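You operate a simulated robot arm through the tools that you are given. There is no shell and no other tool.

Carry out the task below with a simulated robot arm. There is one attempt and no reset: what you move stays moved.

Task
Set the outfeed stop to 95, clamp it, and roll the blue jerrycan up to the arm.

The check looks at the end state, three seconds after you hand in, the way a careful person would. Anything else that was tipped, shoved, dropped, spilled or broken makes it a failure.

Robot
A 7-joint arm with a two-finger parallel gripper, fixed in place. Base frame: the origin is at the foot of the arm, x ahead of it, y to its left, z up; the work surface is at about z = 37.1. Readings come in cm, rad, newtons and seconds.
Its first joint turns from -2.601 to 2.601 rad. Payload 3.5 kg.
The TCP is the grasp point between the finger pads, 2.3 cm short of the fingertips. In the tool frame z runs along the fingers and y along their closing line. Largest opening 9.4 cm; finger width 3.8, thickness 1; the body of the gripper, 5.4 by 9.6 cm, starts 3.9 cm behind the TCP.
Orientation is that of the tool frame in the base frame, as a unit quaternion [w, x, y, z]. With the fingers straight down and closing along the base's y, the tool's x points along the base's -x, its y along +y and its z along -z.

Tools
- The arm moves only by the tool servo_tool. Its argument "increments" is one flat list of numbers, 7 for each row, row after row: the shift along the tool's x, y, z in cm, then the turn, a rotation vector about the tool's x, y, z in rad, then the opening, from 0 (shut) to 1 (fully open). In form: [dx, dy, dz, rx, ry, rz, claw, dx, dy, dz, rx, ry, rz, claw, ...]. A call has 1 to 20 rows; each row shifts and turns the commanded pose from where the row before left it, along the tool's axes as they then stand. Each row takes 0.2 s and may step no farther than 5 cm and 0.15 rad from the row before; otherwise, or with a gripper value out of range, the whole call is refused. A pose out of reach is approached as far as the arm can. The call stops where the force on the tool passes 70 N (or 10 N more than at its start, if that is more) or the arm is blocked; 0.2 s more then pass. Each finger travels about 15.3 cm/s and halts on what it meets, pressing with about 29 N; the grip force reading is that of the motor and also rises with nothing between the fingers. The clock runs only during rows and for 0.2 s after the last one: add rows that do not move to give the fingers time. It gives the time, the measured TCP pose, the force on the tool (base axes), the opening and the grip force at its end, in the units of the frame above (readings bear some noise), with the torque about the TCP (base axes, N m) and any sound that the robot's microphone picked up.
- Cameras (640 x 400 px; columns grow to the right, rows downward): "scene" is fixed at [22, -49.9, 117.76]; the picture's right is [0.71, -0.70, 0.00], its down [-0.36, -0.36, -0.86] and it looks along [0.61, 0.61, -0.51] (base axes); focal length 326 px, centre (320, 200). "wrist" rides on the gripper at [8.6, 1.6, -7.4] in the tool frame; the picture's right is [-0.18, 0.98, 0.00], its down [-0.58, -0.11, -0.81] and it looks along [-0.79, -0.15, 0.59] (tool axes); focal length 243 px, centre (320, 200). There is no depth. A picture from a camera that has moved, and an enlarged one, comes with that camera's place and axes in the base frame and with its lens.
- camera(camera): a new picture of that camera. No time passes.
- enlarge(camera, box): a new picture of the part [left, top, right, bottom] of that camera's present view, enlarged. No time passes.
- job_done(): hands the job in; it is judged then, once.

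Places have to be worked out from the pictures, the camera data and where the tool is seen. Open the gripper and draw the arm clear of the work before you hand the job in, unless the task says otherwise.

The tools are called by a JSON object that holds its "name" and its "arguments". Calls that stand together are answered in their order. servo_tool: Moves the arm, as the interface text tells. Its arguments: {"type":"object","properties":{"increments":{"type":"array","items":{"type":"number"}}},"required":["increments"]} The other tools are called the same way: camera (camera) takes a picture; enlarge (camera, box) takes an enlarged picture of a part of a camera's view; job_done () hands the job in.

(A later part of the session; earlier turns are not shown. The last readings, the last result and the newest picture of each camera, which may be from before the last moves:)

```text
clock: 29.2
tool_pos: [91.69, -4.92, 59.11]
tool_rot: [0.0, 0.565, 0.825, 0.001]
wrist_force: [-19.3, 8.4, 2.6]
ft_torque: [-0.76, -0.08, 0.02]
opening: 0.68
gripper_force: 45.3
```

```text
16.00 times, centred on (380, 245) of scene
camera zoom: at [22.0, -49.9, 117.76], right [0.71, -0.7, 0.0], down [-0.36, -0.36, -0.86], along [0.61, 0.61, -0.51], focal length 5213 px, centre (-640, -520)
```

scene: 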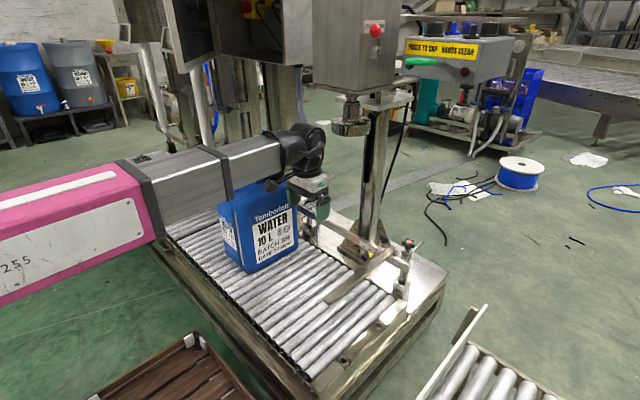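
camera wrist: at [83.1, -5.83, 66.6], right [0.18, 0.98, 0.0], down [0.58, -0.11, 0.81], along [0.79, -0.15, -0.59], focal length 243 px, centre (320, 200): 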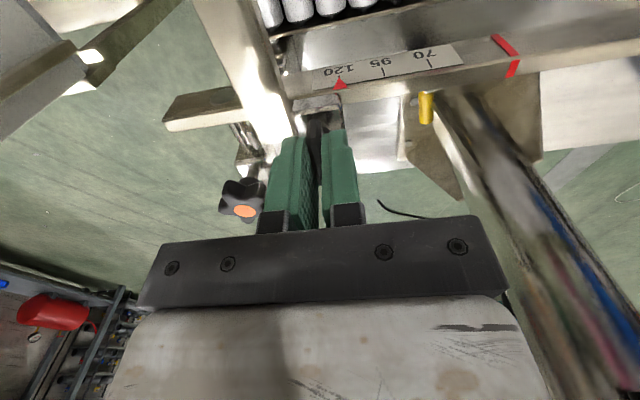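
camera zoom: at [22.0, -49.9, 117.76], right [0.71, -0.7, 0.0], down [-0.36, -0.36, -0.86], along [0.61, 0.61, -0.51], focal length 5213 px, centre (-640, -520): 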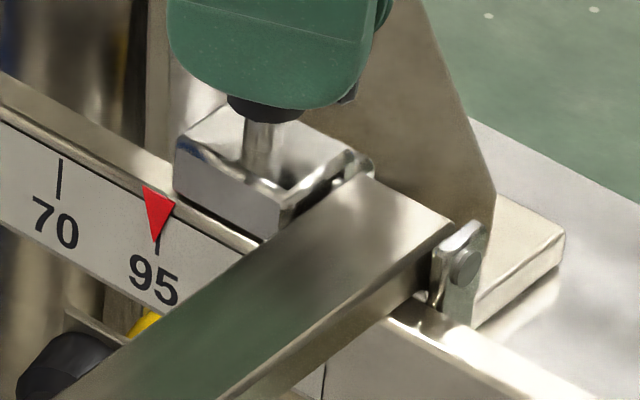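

The pointer hasn't moved back and there is an 8 N y reaction. I'll zoom tightly on the pointer and tick to quantify the error.

{"name": "enlarge", "arguments": {"camera": "scene", "box": [366, 242, 374, 250]}}

{"name": "camera", "arguments": {"camera": "wrist"}}

```text
16.00 times, centred on (370, 246) of scene
camera zoom: at [22.0, -49.9, 117.76], right [0.71, -0.7, 0.0], down [-0.36, -0.36, -0.86], along [0.61, 0.61, -0.51], focal length 5213 px, centre (-480, -536)
```

zoom: 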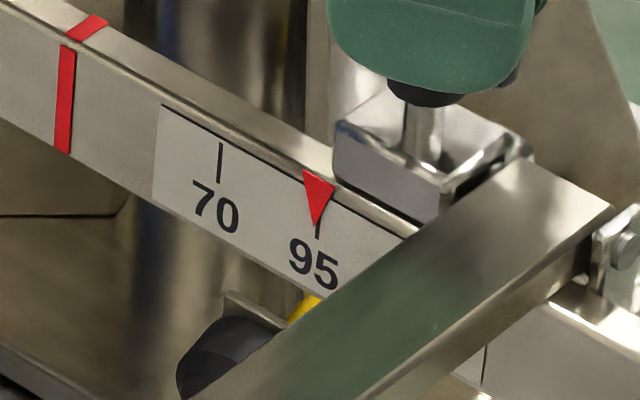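

```text
taken
camera wrist: at [90.12, 3.69, 66.61], right [0.98, 0.18, 0.0], down [0.11, -0.58, 0.81], along [0.15, -0.79, -0.59], focal length 243 px, centre (320, 200)
```

wrist: 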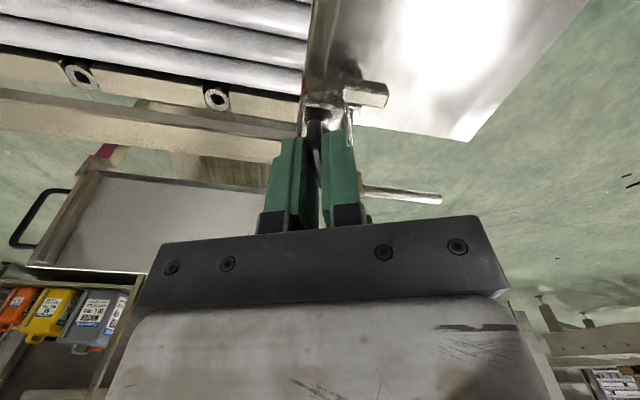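

The error is about 0.4 mm. I'll relieve the x load and nudge slightly in -y, then check.

{"name": "servo_tool", "arguments": {"increments": [-0.027, -0.097, 0, 0, 0, 0, 0, 0, 0, 0, 0, 0, 0, 0, 0, 0, 0, 0, 0, 0, 0]}}

{"name": "enlarge", "arguments": {"camera": "scene", "box": [366, 242, 374, 250]}}

```text
clock: 30.0
tool_pos: [91.74, -4.94, 59.11]
tool_rot: [-0.001, 0.565, 0.825, 0.0]
wrist_force: [-13.1, 16.2, 0.5]
ft_torque: [-0.19, 0.05, 0.01]
opening: 0.67
gripper_force: 45.4
```

```text
16.00 times, centred on (370, 246) of scene
camera zoom: at [22.0, -49.9, 117.76], right [0.71, -0.7, 0.0], down [-0.36, -0.36, -0.86], along [0.61, 0.61, -0.51], focal length 5213 px, centre (-480, -536)
```

zoom: 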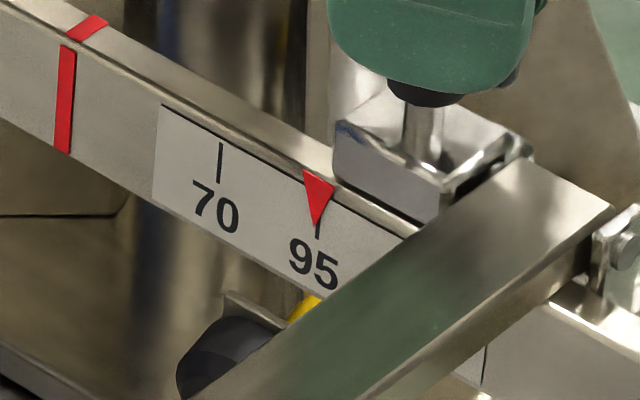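

The carriage holds at 16 N, so the clamp is already partly engaged at about 94.6. I'll back the knob off slightly to let it settle to the commanded position and check.

{"name": "servo_tool", "arguments": {"increments": [0, 0, 0, 0, 0, -0.1, 0, 0, 0, 0, 0, 0, -0.1, 0, 0, 0, 0, 0, 0, -0.1, 0, 0, 0, 0, 0, 0, 0, 0, 0, 0, 0, 0, 0, 0, 0]}}

{"name": "enlarge", "arguments": {"camera": "scene", "box": [366, 242, 374, 250]}}

```text
clock: 31.2
tool_pos: [91.8, -4.93, 59.11]
tool_rot: [-0.001, 0.435, 0.9, 0.001]
wrist_force: [-6.9, 22.3, -1.5]
ft_torque: [0.5, 0.26, 0.0]
opening: 0.68
gripper_force: 44.4
```

```text
16.00 times, centred on (370, 246) of scene
camera zoom: at [22.0, -49.9, 117.76], right [0.71, -0.7, 0.0], down [-0.36, -0.36, -0.86], along [0.61, 0.61, -0.51], focal length 5213 px, centre (-480, -536)
```

zoom: 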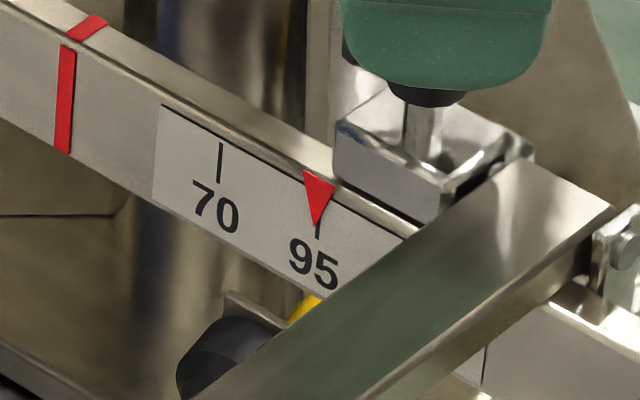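

It's still held at 22 N, so the clamp engages early in the turn. I'll trim the bias so release shifts it only about 0.5 mm, then loosen more and look.

{"name": "servo_tool", "arguments": {"increments": [0.047, 0.037, 0, 0, 0, 0, 0, 0, 0, 0, 0, 0, -0.1, 0, 0, 0, 0, 0, 0, -0.1, 0, 0, 0, 0, 0, 0, -0.1, 0, 0, 0, 0, 0, 0, -0.1, 0, 0, 0, 0, 0, 0, -0.1, 0, 0, 0, 0, 0, 0, 0, 0, 0, 0, 0, 0, 0, 0, 0]}}

{"name": "enlarge", "arguments": {"camera": "scene", "box": [366, 242, 374, 250]}}

{"name": "enlarge", "arguments": {"camera": "wrist", "box": [280, 20, 400, 120]}}

```text
clock: 33.0
tool_pos: [91.65, -5.03, 59.19]
tool_rot: [-0.001, 0.199, 0.98, 0.001]
wrist_force: [1.9, 20.4, -3.8]
ft_torque: [0.55, 0.71, 0.04]
opening: 0.7
gripper_force: 44.6
```

```text
16.00 times, centred on (370, 246) of scene
camera zoom: at [22.0, -49.9, 117.76], right [0.71, -0.7, 0.0], down [-0.36, -0.36, -0.86], along [0.61, 0.61, -0.51], focal length 5213 px, centre (-480, -536)
```

zoom: 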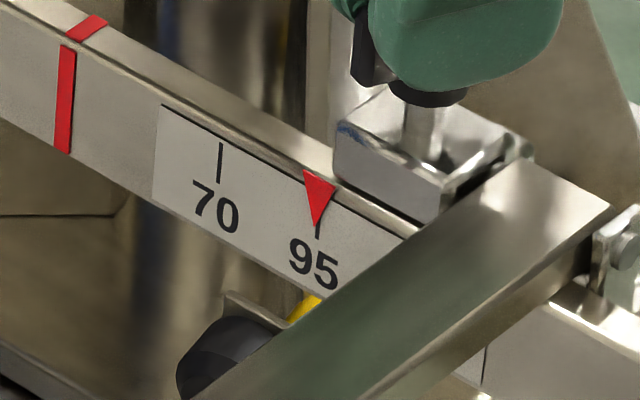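

```text
4.00 times, centred on (340, 70) of wrist
camera zoom: at [84.43, -0.08, 66.61], right [0.55, 0.83, 0.0], down [0.49, -0.33, 0.81], along [0.67, -0.44, -0.59], focal length 970 px, centre (240, 720)
```

zoom: 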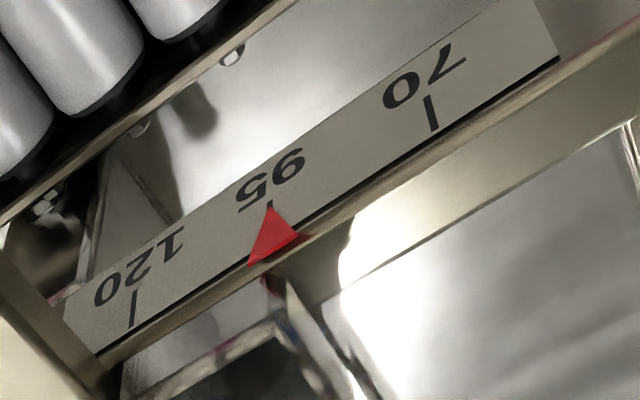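

It still holds. I'll zoom the wrist view on the pointer for a precise reading.

{"name": "enlarge", "arguments": {"camera": "wrist", "box": [332, 58, 362, 78]}}

```text
16.00 times, centred on (347, 68) of wrist
camera zoom: at [84.43, -0.08, 66.61], right [0.55, 0.83, 0.0], down [0.49, -0.33, 0.81], along [0.67, -0.44, -0.59], focal length 3882 px, centre (-112, 2312)
```

zoom: 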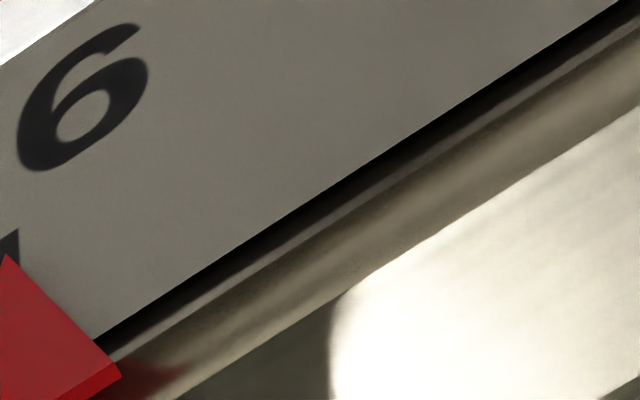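

I'll recentre the zoom on the pointer tip.

{"name": "enlarge", "arguments": {"camera": "wrist", "box": [312, 62, 342, 82]}}

```text
16.00 times, centred on (327, 72) of wrist
camera zoom: at [84.43, -0.08, 66.61], right [0.55, 0.83, 0.0], down [0.49, -0.33, 0.81], along [0.67, -0.44, -0.59], focal length 3882 px, centre (208, 2248)
```

zoom: 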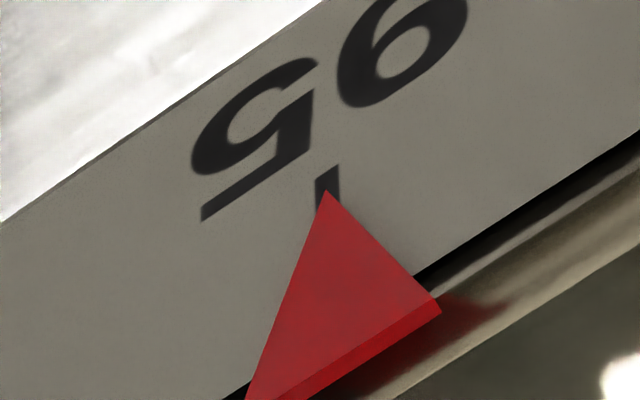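

The tip sits squarely on the 95 tick. I'll relieve the y bias and turn the knob back clockwise to its original clamped angle.

{"name": "servo_tool", "arguments": {"increments": [0.039, 0.092, 0, 0, 0, 0, 0, 0, 0, 0, 0, 0, 0.1, 0, 0, 0, 0, 0, 0, 0.1, 0, 0, 0, 0, 0, 0, 0.1, 0, 0, 0, 0, 0, 0, 0.1, 0, 0, 0, 0, 0, 0, 0.1, 0, 0, 0, 0, 0, 0, 0.1, 0, 0, 0, 0, 0, 0, 0.1, 0, 0, 0, 0, 0, 0, 0.1, 0, 0, 0, 0, 0, 0, 0.1, 0, 0, 0, 0, 0, 0, 0.1, 0, 0, 0, 0, 0, 0, 0.1, 0, 0, 0, 0, 0, 0, 0.07, 0, 0, 0, 0, 0, 0, 0, 0]}}

{"name": "enlarge", "arguments": {"camera": "scene", "box": [366, 242, 374, 250]}}

```text
clock: 36.0
tool_pos: [91.59, -4.97, 59.08]
tool_rot: [0.001, 0.708, 0.707, -0.001]
wrist_force: [-2.2, -4.1, 2.2]
ft_torque: [-0.28, 0.04, 0.08]
opening: 0.65
gripper_force: 44.9
```

```text
16.00 times, centred on (370, 246) of scene
camera zoom: at [22.0, -49.9, 117.76], right [0.71, -0.7, 0.0], down [-0.36, -0.36, -0.86], along [0.61, 0.61, -0.51], focal length 5213 px, centre (-480, -536)
```

zoom: 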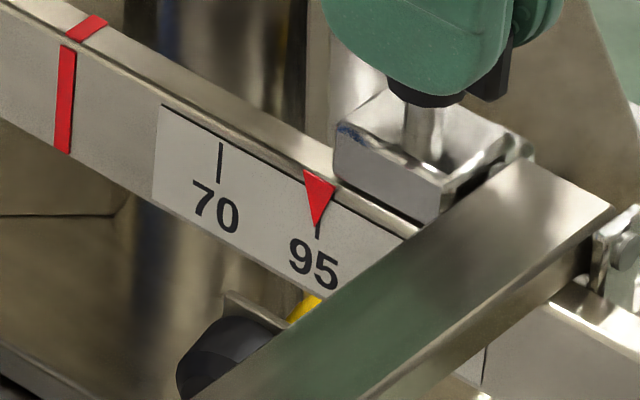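

The knob is back at its original angle with the pointer on 95. I'll turn a bit further to feel whether it's tight.

{"name": "servo_tool", "arguments": {"increments": [0, 0, 0, 0, 0, 0.08, 0, 0, 0, 0, 0, 0, 0.08, 0, 0, 0, 0, 0, 0, 0, 0]}}

{"name": "enlarge", "arguments": {"camera": "scene", "box": [366, 242, 374, 250]}}

```text
clock: 36.8
tool_pos: [91.75, -4.9, 59.15]
tool_rot: [0.0, 0.761, 0.648, 0.0]
wrist_force: [-6.2, -4.2, 3.5]
ft_torque: [-0.68, 0.17, 1.6]
opening: 1.09
gripper_force: 45.6
```

```text
16.00 times, centred on (370, 246) of scene
camera zoom: at [22.0, -49.9, 117.76], right [0.71, -0.7, 0.0], down [-0.36, -0.36, -0.86], along [0.61, 0.61, -0.51], focal length 5213 px, centre (-480, -536)
```

zoom: 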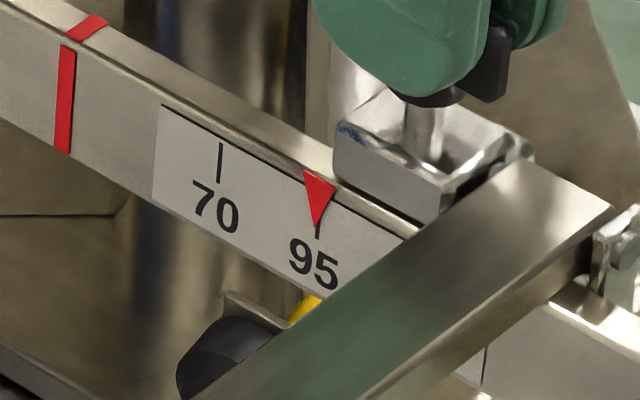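

The torque rose to 1.6 N m with the pointer still on 95, so the knob is fully tight. I'll ease back to neutral, open the fingers, lift off the knob and retreat toward -x.

{"name": "servo_tool", "arguments": {"increments": [0, 0, 0, 0, 0, -0.08, 0, 0, 0, 0, 0, 0, -0.08, 0, 0, 0, 0, 0, 0, 0, 0.2, 0, 0, 0, 0, 0, 0, 0.4, 0, 0, 0, 0, 0, 0, 0.5, 0, 0, -2.5, 0, 0, 0, 0.5, 0, 0, -3, 0, 0, 0, 0.5, 0, -4, -1, 0, 0, 0, 0.5, 0, -5, -1, 0, 0, 0, 0.5, 0, -5, -1, 0, 0, 0, 0.5, 0, 0, 0, 0, 0, 0, 0.5]}}

{"name": "enlarge", "arguments": {"camera": "scene", "box": [360, 225, 400, 255]}}

{"name": "enlarge", "arguments": {"camera": "scene", "box": [190, 150, 330, 290]}}

```text
refused: row 9 steps farther than a row can; nothing moved
```

```text
13.33 times, centred on (380, 240) of scene
camera zoom: at [22.0, -49.9, 117.76], right [0.71, -0.7, 0.0], down [-0.36, -0.36, -0.86], along [0.61, 0.61, -0.51], focal length 4344 px, centre (-480, -333)
```

zoom: 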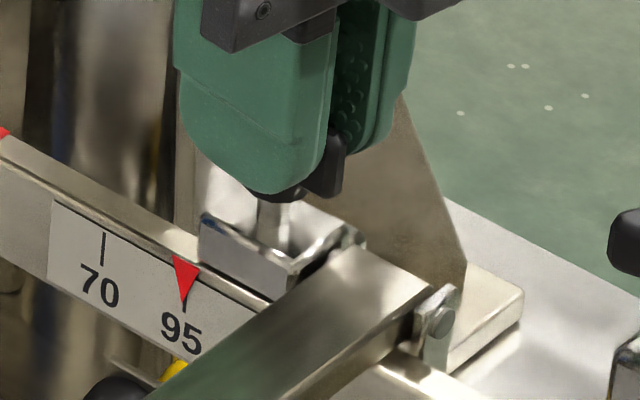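

```text
2.86 times, centred on (260, 220) of scene
camera zoom: at [22.0, -49.9, 117.76], right [0.71, -0.7, 0.0], down [-0.36, -0.36, -0.86], along [0.61, 0.61, -0.51], focal length 931 px, centre (491, 143)
```

zoom: 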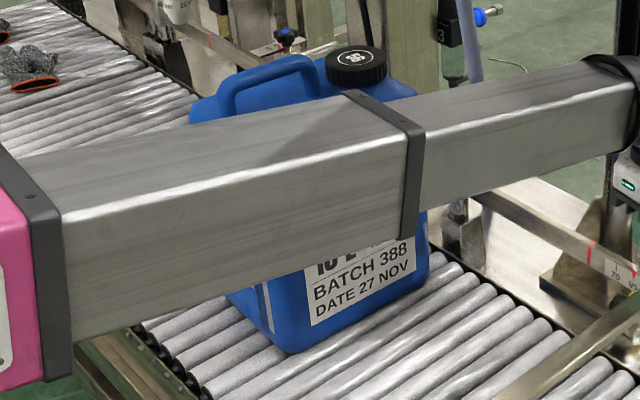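

One row exceeded 5 cm, so nothing moved. I'll send the same release and retreat with smaller steps.

{"name": "servo_tool", "arguments": {"increments": [0, 0, 0, 0, 0, -0.08, 0, 0, 0, 0, 0, 0, -0.08, 0, 0, 0, 0, 0, 0, 0, 0.2, 0, 0, 0, 0, 0, 0, 0.4, 0, 0, 0, 0, 0, 0, 0.5, 0, 0, -2.5, 0, 0, 0, 0.5, 0, 0, -3, 0, 0, 0, 0.5, 0, -4, -1, 0, 0, 0, 0.5, 0, -4.5, -1, 0, 0, 0, 0.5, 0, -4.5, -1, 0, 0, 0, 0.5, 0, 0, 0, 0, 0, 0, 0.5]}}

{"name": "enlarge", "arguments": {"camera": "scene", "box": [360, 225, 400, 255]}}

{"name": "camera", "arguments": {"camera": "scene"}}

```text
clock: 39.2
tool_pos: [78.66, -4.77, 67.64]
tool_rot: [0.001, 0.707, 0.707, 0.0]
wrist_force: [-0.2, -0.7, 1.0]
ft_torque: [-0.03, 0.02, -0.01]
opening: 4.73
gripper_force: 0.1
```

```text
13.33 times, centred on (380, 240) of scene
camera zoom: at [22.0, -49.9, 117.76], right [0.71, -0.7, 0.0], down [-0.36, -0.36, -0.86], along [0.61, 0.61, -0.51], focal length 4344 px, centre (-480, -333)
```

zoom: 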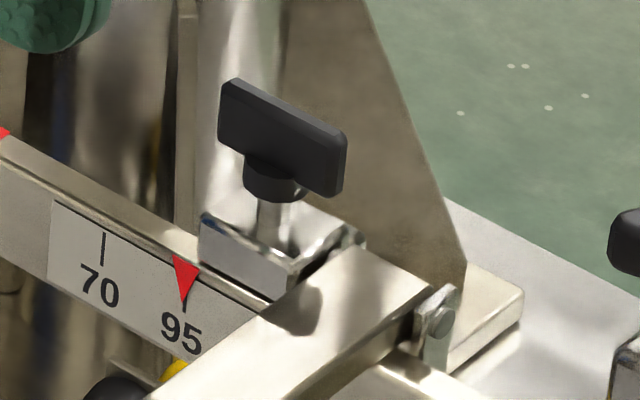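

```text
taken
```

scene: 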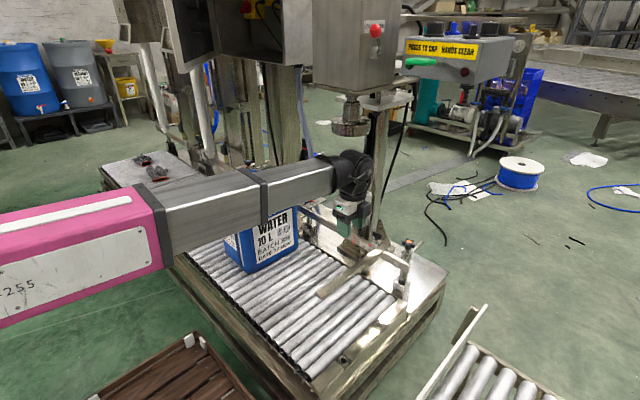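

The stop reads 95 with the T-knob back in its clamped orientation. Next I'll rise, retreat and turn the tool back to its default orientation to look at the can's handle.

{"name": "servo_tool", "arguments": {"increments": [0, -2.5, -4, 0, 0, 0, 0.5, 0, -2.5, -4, 0, 0, 0, 0.5, 0, -2.5, -4, 0, 0, 0, 0.5, 0, -2.5, -4, 0, 0, 0, 0.5, 0, -2.5, -4, 0, 0, 0, 0.5, 0, -2.5, -4, 0, 0, 0, 0.7, 0, 0, 0, 0, 0, -0.1428, 1, 0, 0, 0, 0, 0, -0.1428, 1, 0, 0, 0, 0, 0, -0.1428, 1, 0, 0, 0, 0, 0, -0.1428, 1, 0, 0, 0, 0, 0, -0.1428, 1, 0, 0, 0, 0, 0, -0.1428, 1, 0, 0, 0, 0, 0, -0.1428, 1, 0, 0, 0, 0, 0, -0.1428, 1, 0, 0, 0, 0, 0, -0.1428, 1, 0, 0, 0, 0, 0, -0.1428, 1, 0, 0, 0, 0, 0, -0.1428, 1, 0, 0, 0, 0, 0, 0, 1]}}

{"name": "camera", "arguments": {"camera": "scene"}}

{"name": "camera", "arguments": {"camera": "wrist"}}

```text
clock: 43.0
tool_pos: [63.68, -4.83, 91.6]
tool_rot: [0.0, -0.001, 1.0, 0.001]
wrist_force: [-0.8, 0.2, 0.1]
ft_torque: [0.02, 0.0, -0.02]
opening: 9.41
gripper_force: 0.0
```

```text
taken
```

scene: 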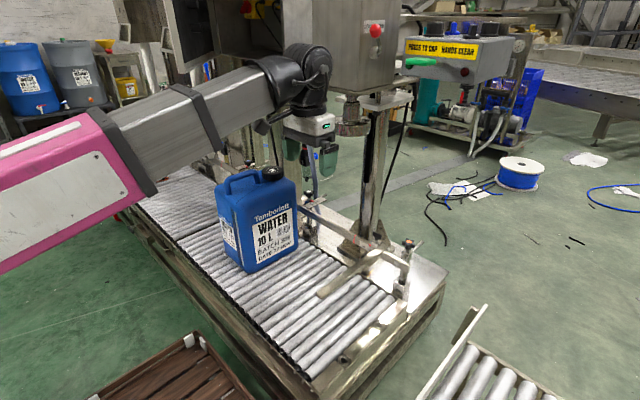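

```text
taken
camera wrist: at [55.06, -3.3, 99.08], right [0.18, 0.98, 0.0], down [0.58, -0.11, 0.81], along [0.79, -0.15, -0.59], focal length 243 px, centre (320, 200)
```

wrist: 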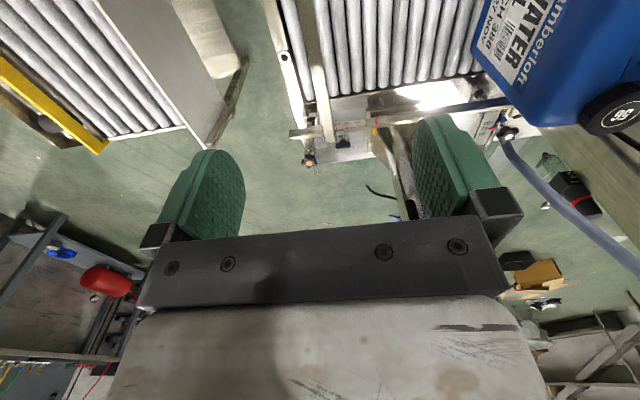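

The can is untouched. I'll move to about (55, 38, 91.6), well above it, to view the handle with the wrist camera.

{"name": "servo_tool", "arguments": {"increments": [0.97, 4.75, 0, 0, 0, 0, 1, 0.97, 4.75, 0, 0, 0, 0, 1, 0.97, 4.75, 0, 0, 0, 0, 1, 0.97, 4.75, 0, 0, 0, 0, 1, 0.97, 4.75, 0, 0, 0, 0, 1, 0.97, 4.75, 0, 0, 0, 0, 1, 0.97, 4.75, 0, 0, 0, 0, 1, 0.97, 4.75, 0, 0, 0, 0, 1, 0.97, 4.75, 0, 0, 0, 0, 1, 0, 0, 0, 0, 0, 0, 1]}}

{"name": "camera", "arguments": {"camera": "scene"}}

{"name": "camera", "arguments": {"camera": "wrist"}}

```text
clock: 45.2
tool_pos: [54.93, 38.05, 91.66]
tool_rot: [0.001, 0.0, 1.0, 0.0]
wrist_force: [-0.9, 0.4, -0.3]
ft_torque: [0.0, -0.04, -0.02]
opening: 9.41
gripper_force: 0.1
```

```text
taken
```

scene: 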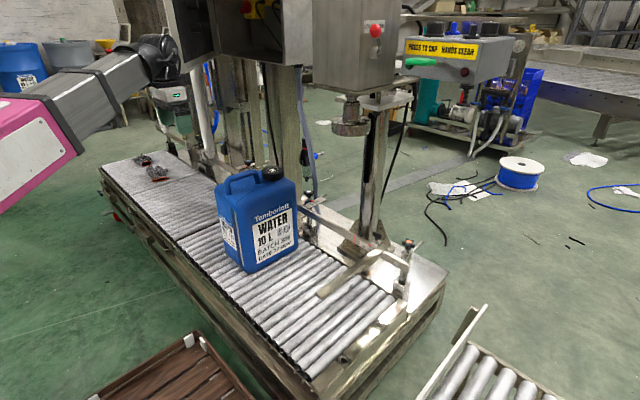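

```text
taken
camera wrist: at [46.29, 39.63, 99.12], right [0.18, 0.98, 0.0], down [0.58, -0.11, 0.81], along [0.79, -0.15, -0.59], focal length 243 px, centre (320, 200)
```

wrist: 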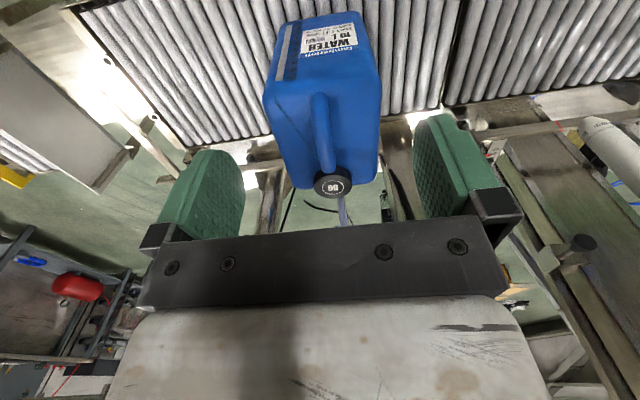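

Now the can is clear in both views. I'll enlarge it to measure the handle, cap and body.

{"name": "enlarge", "arguments": {"camera": "wrist", "box": [240, 0, 420, 210]}}

{"name": "enlarge", "arguments": {"camera": "scene", "box": [205, 155, 305, 280]}}

```text
1.90 times, centred on (330, 105) of wrist
camera zoom: at [46.29, 39.63, 99.12], right [0.18, 0.98, 0.0], down [0.58, -0.11, 0.81], along [0.79, -0.15, -0.59], focal length 462 px, centre (301, 381)
```

zoom: 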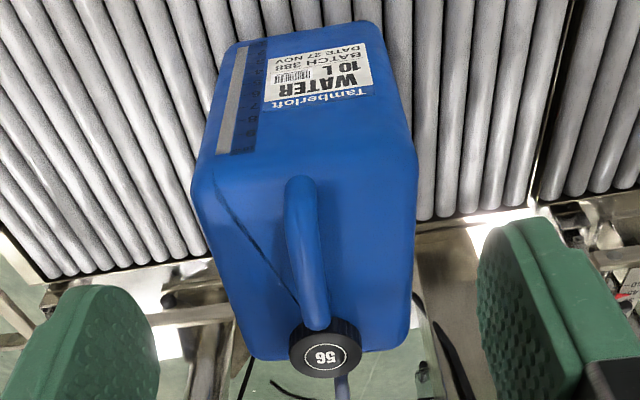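

```text
3.20 times, centred on (255, 218) of scene
camera zoom: at [22.0, -49.9, 117.76], right [0.71, -0.7, 0.0], down [-0.36, -0.36, -0.86], along [0.61, 0.61, -0.51], focal length 1042 px, centre (528, 144)
```

zoom: 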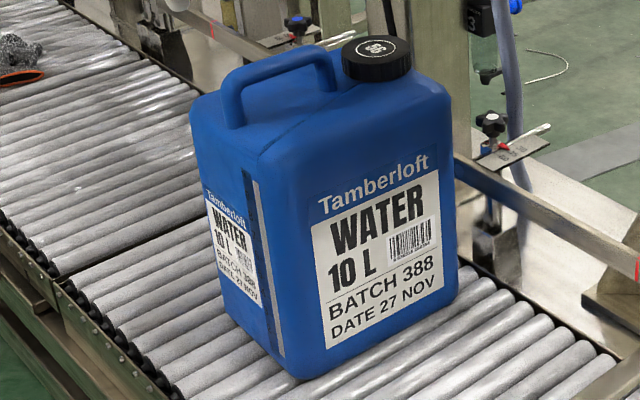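

The handle runs along x from about 66 to 78 at y≈35.6 with its top at z≈70. The body spans about x 64–88 and y 28.7–43.5. I'll move above mid-handle and look again before descending to hold it for rolling.

{"name": "servo_tool", "arguments": {"increments": [-4.25, -0.6, 1, 0, 0, 0, 1, -4.25, -0.6, 1, 0, 0, 0, 1, -4.25, -0.6, 2, 0, 0, 0, 1, -4.25, -0.6, 2, 0, 0, 0, 1, 0, 0, 3, 0, 0, 0, 1, 0, 0, 2.5, 0, 0, 0, 1, 0, 0, 0, 0, 0, 0, 1]}}

{"name": "camera", "arguments": {"camera": "wrist"}}

{"name": "enlarge", "arguments": {"camera": "scene", "box": [195, 120, 315, 230]}}

```text
clock: 46.8
tool_pos: [71.98, 35.44, 80.03]
tool_rot: [0.0, 0.001, 1.0, 0.0]
wrist_force: [-0.1, 0.0, 0.0]
ft_torque: [0.03, 0.01, 0.02]
opening: 9.39
gripper_force: 0.1
```

```text
taken
camera wrist: at [63.33, 37.07, 87.55], right [0.18, 0.98, 0.0], down [0.58, -0.11, 0.81], along [0.79, -0.15, -0.59], focal length 243 px, centre (320, 200)
```

wrist: 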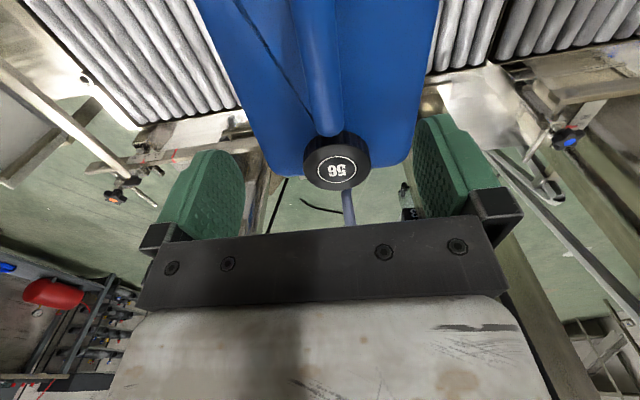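

```text
3.64 times, centred on (255, 175) of scene
camera zoom: at [22.0, -49.9, 117.76], right [0.71, -0.7, 0.0], down [-0.36, -0.36, -0.86], along [0.61, 0.61, -0.51], focal length 1185 px, centre (556, 291)
```

zoom: 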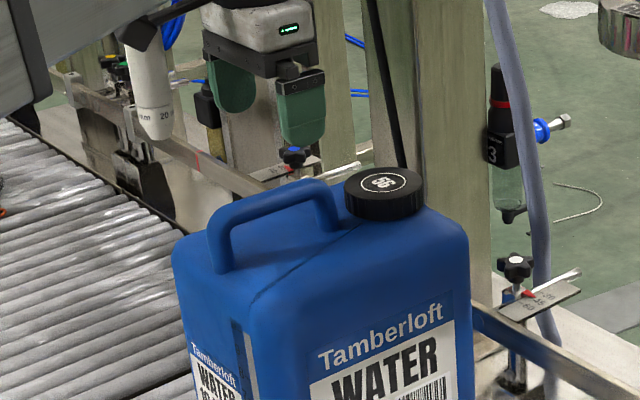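

The handle is centred between the fingers at y≈35.6. I'll descend in stages, first to z≈71.

{"name": "servo_tool", "arguments": {"increments": [0, 0.15, 3, 0, 0, 0, 1, 0, 0, 3, 0, 0, 0, 0.8, 0, 0, 3, 0, 0, 0, 0.7, 0, 0, 0, 0, 0, 0, 0.7]}}

{"name": "camera", "arguments": {"camera": "wrist"}}

{"name": "enlarge", "arguments": {"camera": "scene", "box": [205, 120, 315, 230]}}

```text
clock: 47.8
tool_pos: [72.09, 35.65, 71.18]
tool_rot: [0.001, 0.0, 1.0, -0.001]
wrist_force: [0.4, -0.2, -0.8]
ft_torque: [0.02, 0.01, -0.03]
opening: 6.56
gripper_force: 0.1
```

```text
taken
camera wrist: at [63.38, 37.23, 78.6], right [0.18, 0.98, 0.0], down [0.58, -0.11, 0.81], along [0.79, -0.15, -0.59], focal length 243 px, centre (320, 200)
```

wrist: 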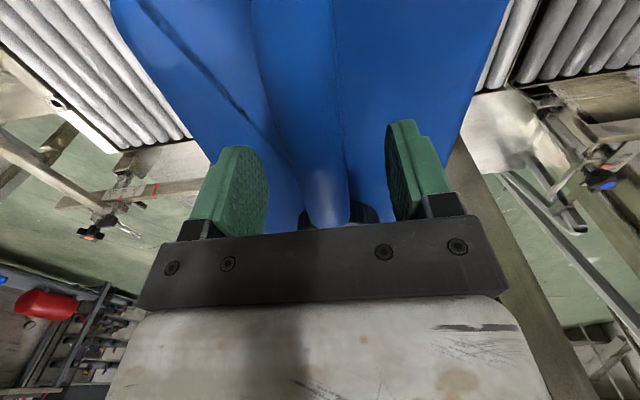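

```text
3.64 times, centred on (260, 175) of scene
camera zoom: at [22.0, -49.9, 117.76], right [0.71, -0.7, 0.0], down [-0.36, -0.36, -0.86], along [0.61, 0.61, -0.51], focal length 1185 px, centre (538, 291)
```

zoom: 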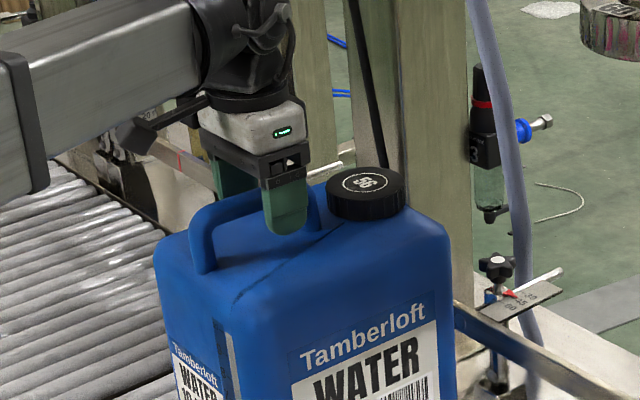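

The handle lies between the pads. I'll lower another 1.5 cm and close softly onto it.

{"name": "servo_tool", "arguments": {"increments": [0, 0, 0.8, 0, 0, 0, 0.7, 0, 0, 0.7, 0, 0, 0, 0.6, 0, 0, 0, 0, 0, 0, 0.5, 0, 0, 0, 0, 0, 0, 0.45, 0, 0, 0, 0, 0, 0, 0.4, 0, 0, 0, 0, 0, 0, 0.37]}}

{"name": "camera", "arguments": {"camera": "wrist"}}

{"name": "enlarge", "arguments": {"camera": "scene", "box": [205, 120, 315, 230]}}

```text
clock: 49.2
tool_pos: [72.07, 35.61, 69.77]
tool_rot: [0.0, -0.001, 1.0, 0.0]
wrist_force: [-0.8, -0.3, 0.5]
ft_torque: [0.02, -0.01, 0.0]
opening: 3.45
gripper_force: 0.0
```

```text
taken
camera wrist: at [63.4, 37.26, 77.09], right [0.18, 0.98, 0.0], down [0.58, -0.11, 0.81], along [0.79, -0.15, -0.59], focal length 243 px, centre (320, 200)
```

wrist: 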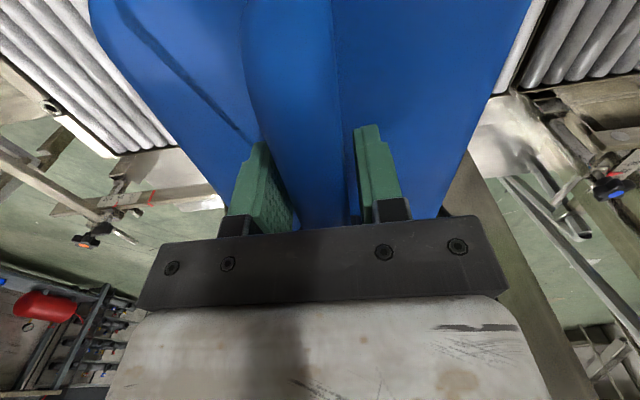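

```text
3.64 times, centred on (260, 175) of scene
camera zoom: at [22.0, -49.9, 117.76], right [0.71, -0.7, 0.0], down [-0.36, -0.36, -0.86], along [0.61, 0.61, -0.51], focal length 1185 px, centre (538, 291)
```

zoom: 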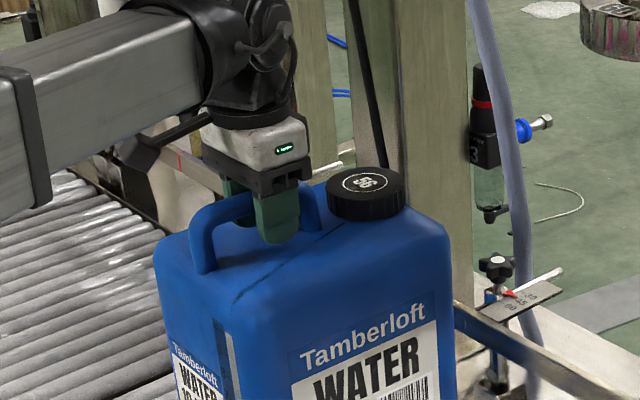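

There's no contact yet at 3.45 cm. I'll close further until it grips.

{"name": "servo_tool", "arguments": {"increments": [0, 0, 0, 0, 0, 0, 0.33, 0, 0, 0, 0, 0, 0, 0.3, 0, 0, 0, 0, 0, 0, 0.27, 0, 0, 0, 0, 0, 0, 0.24, 0, 0, 0, 0, 0, 0, 0.21, 0, 0, 0, 0, 0, 0, 0.21]}}

```text
clock: 50.6
tool_pos: [72.17, 35.72, 69.57]
tool_rot: [0.0, -0.001, 1.0, -0.001]
wrist_force: [-0.1, -0.1, -1.0]
ft_torque: [0.06, -0.05, -0.07]
opening: 2.15
gripper_force: 29.0
```

The handle is gripped at about 2.15 cm with low external force. I'll start rolling gently in -y with small steps and watch the forces.

{"name": "servo_tool", "arguments": {"increments": [0, -0.1, 0, 0, 0, 0, 0.2, 0, -0.2, 0, 0, 0, 0, 0.2, 0, -0.3, 0, 0, 0, 0, 0.2, 0, -0.4, 0, 0, 0, 0, 0.2, 0, -0.4, 0, 0, 0, 0, 0.2, 0, -0.4, 0, 0, 0, 0, 0.2]}}

{"name": "camera", "arguments": {"camera": "scene"}}

```text
clock: 52.0
tool_pos: [72.0, 33.8, 69.68]
tool_rot: [0.0, 0.0, 1.0, -0.001]
wrist_force: [-1.2, 0.6, 0.1]
ft_torque: [-0.02, -0.02, -0.05]
opening: 2.17
gripper_force: 29.2
```

```text
taken
```

scene: 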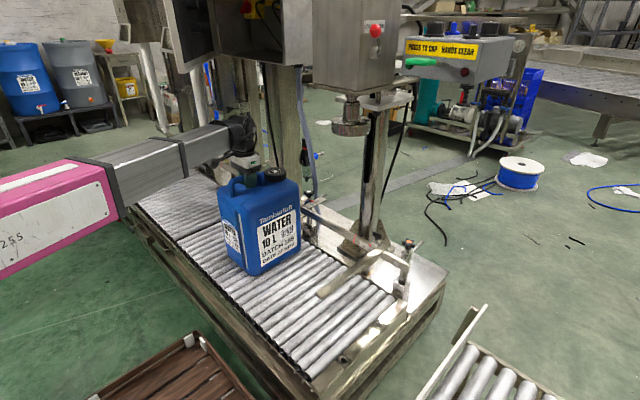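

The can rolls along with almost no force. I'll continue at a moderate pace and check the view partway.

{"name": "servo_tool", "arguments": {"increments": [0, -0.3, 0, 0, 0, 0, 0.2, 0, -0.5, 0, 0, 0, 0, 0.2, 0, -0.7, 0, 0, 0, 0, 0.2, 0, -0.9, 0, 0, 0, 0, 0.2, 0, -1, 0, 0, 0, 0, 0.2, 0, -1, 0, 0, 0, 0, 0.2, 0, -1, 0, 0, 0, 0, 0.2, 0, -1, 0, 0, 0, 0, 0.2, 0, -1, 0, 0, 0, 0, 0.2, 0, -1, 0, 0, 0, 0, 0.2, 0, -1, 0, 0, 0, 0, 0.2, 0, -1, 0, 0, 0, 0, 0.2, 0, -1, 0, 0, 0, 0, 0.2, 0, -1, 0, 0, 0, 0, 0.2, 0, -1, 0, 0, 0, 0, 0.2, 0, -0.9, 0, 0, 0, 0, 0.2, 0, -0.7, 0, 0, 0, 0, 0.2, 0, -0.5, 0, 0, 0, 0, 0.2, 0, -0.3, 0, 0, 0, 0, 0.2, 0, 0, 0, 0, 0, 0, 0.2]}}

{"name": "camera", "arguments": {"camera": "scene"}}

{"name": "camera", "arguments": {"camera": "wrist"}}

```text
clock: 56.2
tool_pos: [72.0, 17.86, 69.7]
tool_rot: [-0.001, -0.001, 1.0, 0.0]
wrist_force: [3.8, 0.0, 13.5]
ft_torque: [-0.03, 0.2, 0.08]
opening: 2.17
gripper_force: 29.2
```

```text
taken
```

scene: 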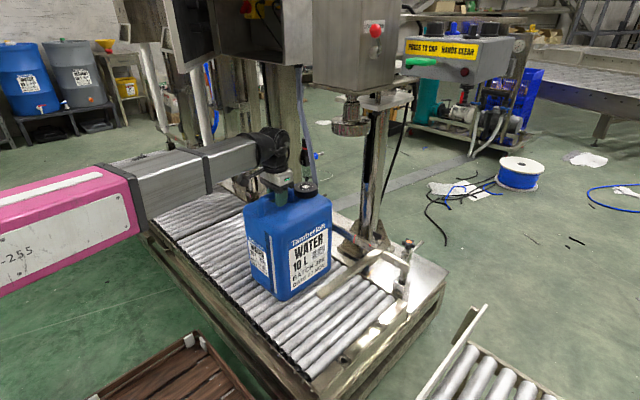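

```text
taken
camera wrist: at [63.32, 19.58, 77.09], right [0.18, 0.98, 0.0], down [0.58, -0.11, 0.81], along [0.79, -0.15, -0.59], focal length 243 px, centre (320, 200)
```

wrist: 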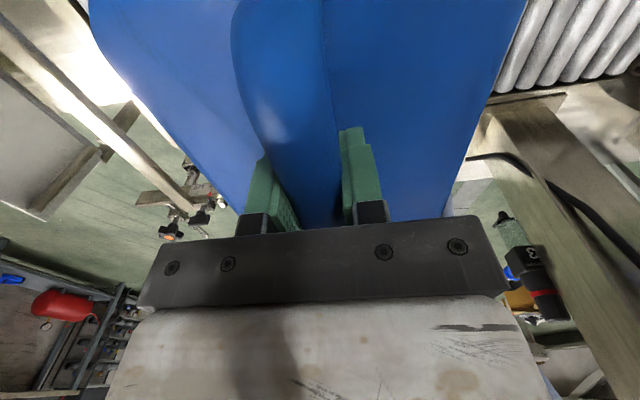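

The can is tracking straight. Contact should come at tool y≈0.3, so I'll roll another 13 cm and then slow right down.

{"name": "servo_tool", "arguments": {"increments": [0, -0.3, 0, 0, 0, 0, 0.2, 0, -0.5, 0, 0, 0, 0, 0.2, 0, -0.7, 0, 0, 0, 0, 0.2, 0, -0.9, 0, 0, 0, 0, 0.2, 0, -1, 0, 0, 0, 0, 0.2, 0, -1, 0, 0, 0, 0, 0.2, 0, -1, 0, 0, 0, 0, 0.2, 0, -1, 0, 0, 0, 0, 0.2, 0, -1, 0, 0, 0, 0, 0.2, 0, -1, 0, 0, 0, 0, 0.2, 0, -1, 0, 0, 0, 0, 0.2, 0, -1, 0, 0, 0, 0, 0.2, 0, -0.9, 0, 0, 0, 0, 0.2, 0, -0.7, 0, 0, 0, 0, 0.2, 0, -0.5, 0, 0, 0, 0, 0.2, 0, -0.3, 0, 0, 0, 0, 0.2, 0, 0, 0, 0, 0, 0, 0.2]}}

{"name": "camera", "arguments": {"camera": "scene"}}

{"name": "enlarge", "arguments": {"camera": "scene", "box": [270, 180, 430, 320]}}

```text
clock: 59.8
tool_pos: [71.98, 5.18, 69.67]
tool_rot: [-0.001, 0.0, 1.0, 0.0]
wrist_force: [0.4, -0.2, 0.1]
ft_torque: [-0.01, 0.19, -0.01]
opening: 2.13
gripper_force: 29.1
```

```text
taken
```

scene: 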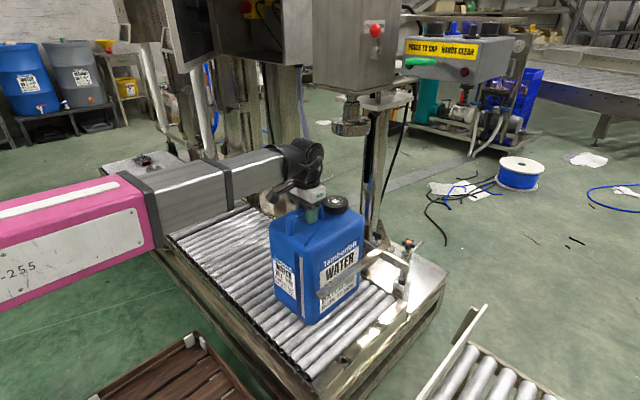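

```text
2.86 times, centred on (350, 250) of scene
camera zoom: at [22.0, -49.9, 117.76], right [0.71, -0.7, 0.0], down [-0.36, -0.36, -0.86], along [0.61, 0.61, -0.51], focal length 931 px, centre (234, 57)
```

zoom: 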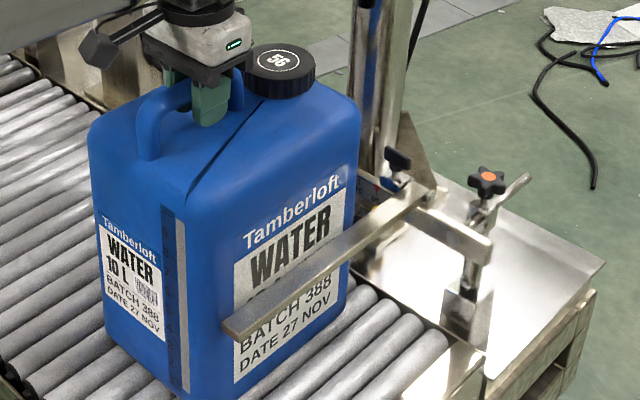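

About 4–5 cm remain. I'll advance slowly to about y=1.8 and check the force.

{"name": "servo_tool", "arguments": {"increments": [0, -0.2, 0, 0, 0, 0, 0.2, 0, -0.3, 0, 0, 0, 0, 0.2, 0, -0.3, 0, 0, 0, 0, 0.2, 0, -0.3, 0, 0, 0, 0, 0.2, 0, -0.3, 0, 0, 0, 0, 0.2, 0, -0.3, 0, 0, 0, 0, 0.2, 0, -0.3, 0, 0, 0, 0, 0.2, 0, -0.3, 0, 0, 0, 0, 0.2, 0, -0.3, 0, 0, 0, 0, 0.2, 0, -0.3, 0, 0, 0, 0, 0.2, 0, -0.2, 0, 0, 0, 0, 0.2, 0, -0.2, 0, 0, 0, 0, 0.2, 0, 0, 0, 0, 0, 0, 0.2]}}

{"name": "enlarge", "arguments": {"camera": "scene", "box": [280, 190, 420, 320]}}

{"name": "camera", "arguments": {"camera": "wrist"}}

```text
clock: 62.6
tool_pos: [71.79, 1.97, 69.58]
tool_rot: [0.001, 0.0, 1.0, 0.001]
wrist_force: [-1.6, 13.9, 29.1]
ft_torque: [-0.1, -0.05, 0.01]
opening: 2.17
gripper_force: 28.9
```

```text
3.08 times, centred on (350, 255) of scene
camera zoom: at [22.0, -49.9, 117.76], right [0.71, -0.7, 0.0], down [-0.36, -0.36, -0.86], along [0.61, 0.61, -0.51], focal length 1002 px, centre (228, 31)
```

zoom: 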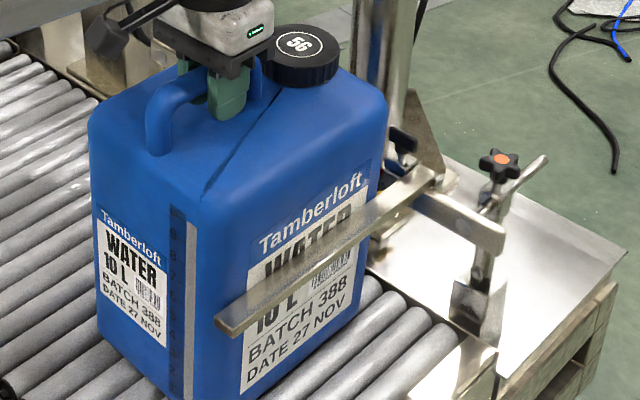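

```text
taken
camera wrist: at [63.3, 3.54, 77.17], right [0.18, 0.98, 0.0], down [0.58, -0.11, 0.81], along [0.79, -0.15, -0.59], focal length 243 px, centre (320, 200)
```

wrist: 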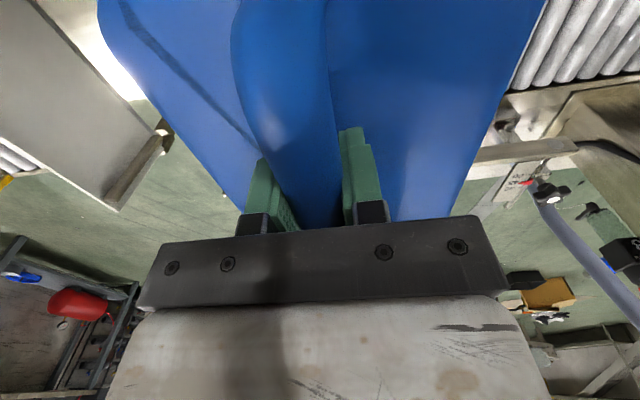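

The y force rose to 14 N near tool y=1.97, which suggests contact with the stop. I'll zoom on the bar–can interface to confirm.

{"name": "enlarge", "arguments": {"camera": "scene", "box": [310, 230, 360, 275]}}

{"name": "enlarge", "arguments": {"camera": "scene", "box": [350, 220, 400, 265]}}

{"name": "enlarge", "arguments": {"camera": "scene", "box": [265, 260, 375, 340]}}

```text
8.89 times, centred on (335, 252) of scene
camera zoom: at [22.0, -49.9, 117.76], right [0.71, -0.7, 0.0], down [-0.36, -0.36, -0.86], along [0.61, 0.61, -0.51], focal length 2896 px, centre (187, -267)
```

zoom: 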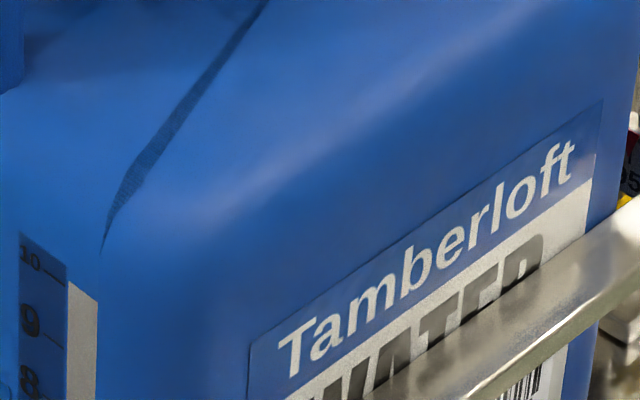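

```text
8.89 times, centred on (375, 242) of scene
camera zoom: at [22.0, -49.9, 117.76], right [0.71, -0.7, 0.0], down [-0.36, -0.36, -0.86], along [0.61, 0.61, -0.51], focal length 2896 px, centre (-169, -178)
```

zoom: 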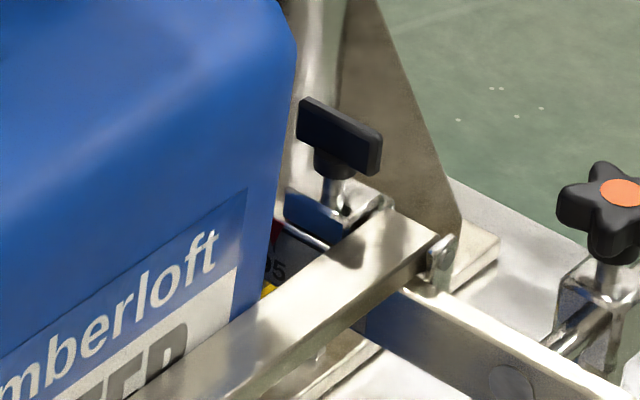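

```text
5.00 times, centred on (320, 300) of scene
camera zoom: at [22.0, -49.9, 117.76], right [0.71, -0.7, 0.0], down [-0.36, -0.36, -0.86], along [0.61, 0.61, -0.51], focal length 1629 px, centre (320, -300)
```

zoom: 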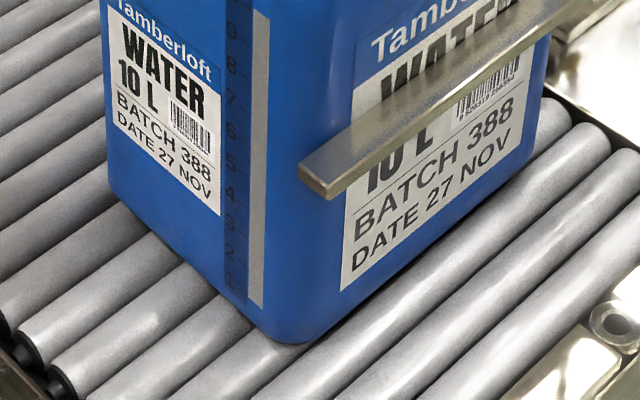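

Bar and can face estimates agree at about y=-6.4, and the force signature fits the can touching the stop with slight preload. I'll back off 0.06 cm to relieve the load and read again.

{"name": "servo_tool", "arguments": {"increments": [0, 0.06, 0, 0, 0, 0, 0.2, 0, 0, 0, 0, 0, 0, 0.2, 0, 0, 0, 0, 0, 0, 0.2]}}

{"name": "enlarge", "arguments": {"camera": "scene", "box": [290, 180, 400, 330]}}

```text
clock: 63.4
tool_pos: [72.02, 1.97, 69.73]
tool_rot: [0.0, -0.001, 1.0, 0.0]
wrist_force: [-0.9, 10.8, 26.8]
ft_torque: [-0.13, -0.14, 0.08]
opening: 2.13
gripper_force: 29.1
```

```text
2.67 times, centred on (345, 255) of scene
camera zoom: at [22.0, -49.9, 117.76], right [0.71, -0.7, 0.0], down [-0.36, -0.36, -0.86], along [0.61, 0.61, -0.51], focal length 869 px, centre (253, 53)
```

zoom: 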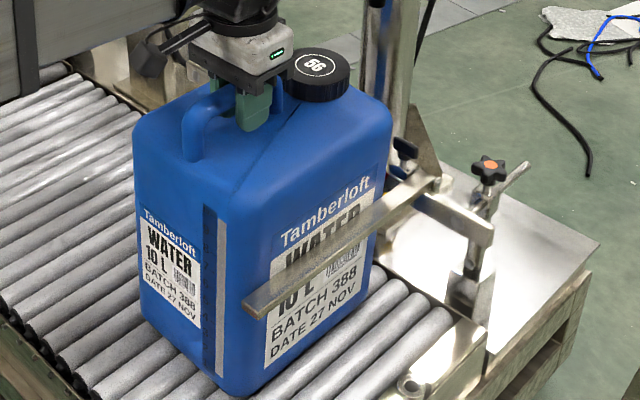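

The load dropped only slightly. I'll ease back a little more in y and up slightly in z to unload.

{"name": "servo_tool", "arguments": {"increments": [0, 0.1, 0, 0, 0, 0, 0.2, 0, 0.05, -0.05, 0, 0, 0, 0.2, 0, 0, -0.05, 0, 0, 0, 0.2, 0, 0, 0, 0, 0, 0, 0.2]}}

```text
clock: 64.4
tool_pos: [72.04, 2.04, 69.66]
tool_rot: [0.0, 0.0, 1.0, -0.001]
wrist_force: [-0.5, -1.0, -5.0]
ft_torque: [-0.03, 0.19, 0.01]
opening: 2.14
gripper_force: 29.3
```

It's unloaded now. I'll move -0.05 cm to restore just-touching contact and read the force.

{"name": "servo_tool", "arguments": {"increments": [0, -0.05, 0, 0, 0, 0, 0.2, 0, 0, 0, 0, 0, 0, 0.2, 0, 0, 0, 0, 0, 0, 0.2]}}

{"name": "enlarge", "arguments": {"camera": "scene", "box": [362, 230, 392, 260]}}

```text
clock: 65.2
tool_pos: [72.01, 2.13, 69.63]
tool_rot: [0.0, 0.0, 1.0, 0.001]
wrist_force: [-0.4, 0.5, -4.9]
ft_torque: [-0.02, 0.2, 0.01]
opening: 2.14
gripper_force: 28.5
```

```text
13.33 times, centred on (377, 245) of scene
camera zoom: at [22.0, -49.9, 117.76], right [0.71, -0.7, 0.0], down [-0.36, -0.36, -0.86], along [0.61, 0.61, -0.51], focal length 4344 px, centre (-440, -400)
```

zoom: 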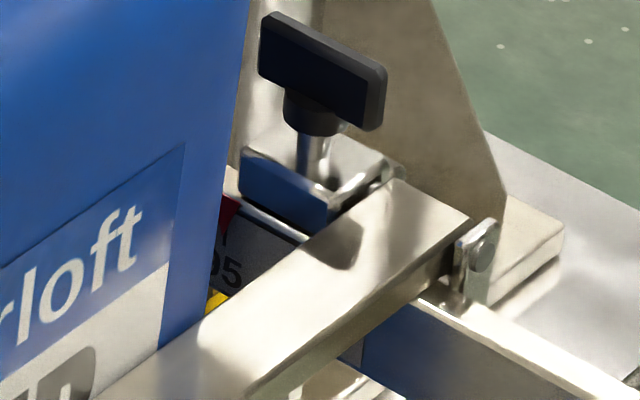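

The stop still reads 95 and the force is near zero at contact. I'll open the gripper gently around the handle without lifting, then check that the can stayed put.

{"name": "servo_tool", "arguments": {"increments": [0, 0, 0, 0, 0, 0, 0.23, 0, 0, 0, 0, 0, 0, 0.26, 0, 0, 0, 0, 0, 0, 0.3, 0, 0, 0, 0, 0, 0, 0.35, 0, 0, 0, 0, 0, 0, 0.45, 0, 0, 0, 0, 0, 0, 0.55, 0, 0, 0, 0, 0, 0, 0.6]}}

{"name": "camera", "arguments": {"camera": "wrist"}}

{"name": "enlarge", "arguments": {"camera": "scene", "box": [290, 180, 400, 330]}}

```text
clock: 66.8
tool_pos: [72.05, 2.11, 69.68]
tool_rot: [0.0, 0.0, 1.0, -0.001]
wrist_force: [-0.1, 0.7, -0.5]
ft_torque: [-0.01, -0.04, 0.02]
opening: 5.64
gripper_force: 0.1
```

```text
taken
camera wrist: at [63.34, 3.66, 77.21], right [0.18, 0.98, 0.0], down [0.58, -0.11, 0.81], along [0.79, -0.15, -0.59], focal length 243 px, centre (320, 200)
```

wrist: 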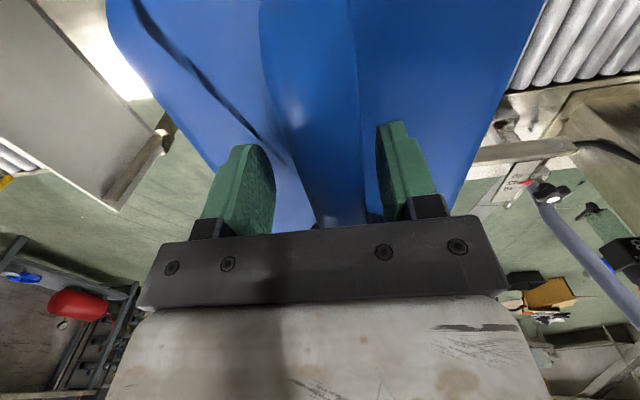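

```text
2.67 times, centred on (345, 255) of scene
camera zoom: at [22.0, -49.9, 117.76], right [0.71, -0.7, 0.0], down [-0.36, -0.36, -0.86], along [0.61, 0.61, -0.51], focal length 869 px, centre (253, 53)
```

zoom: 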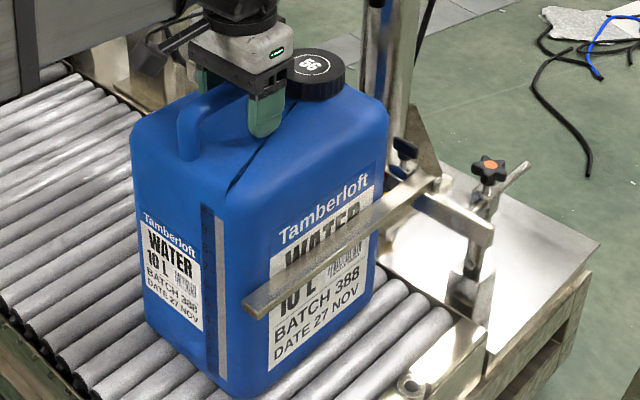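

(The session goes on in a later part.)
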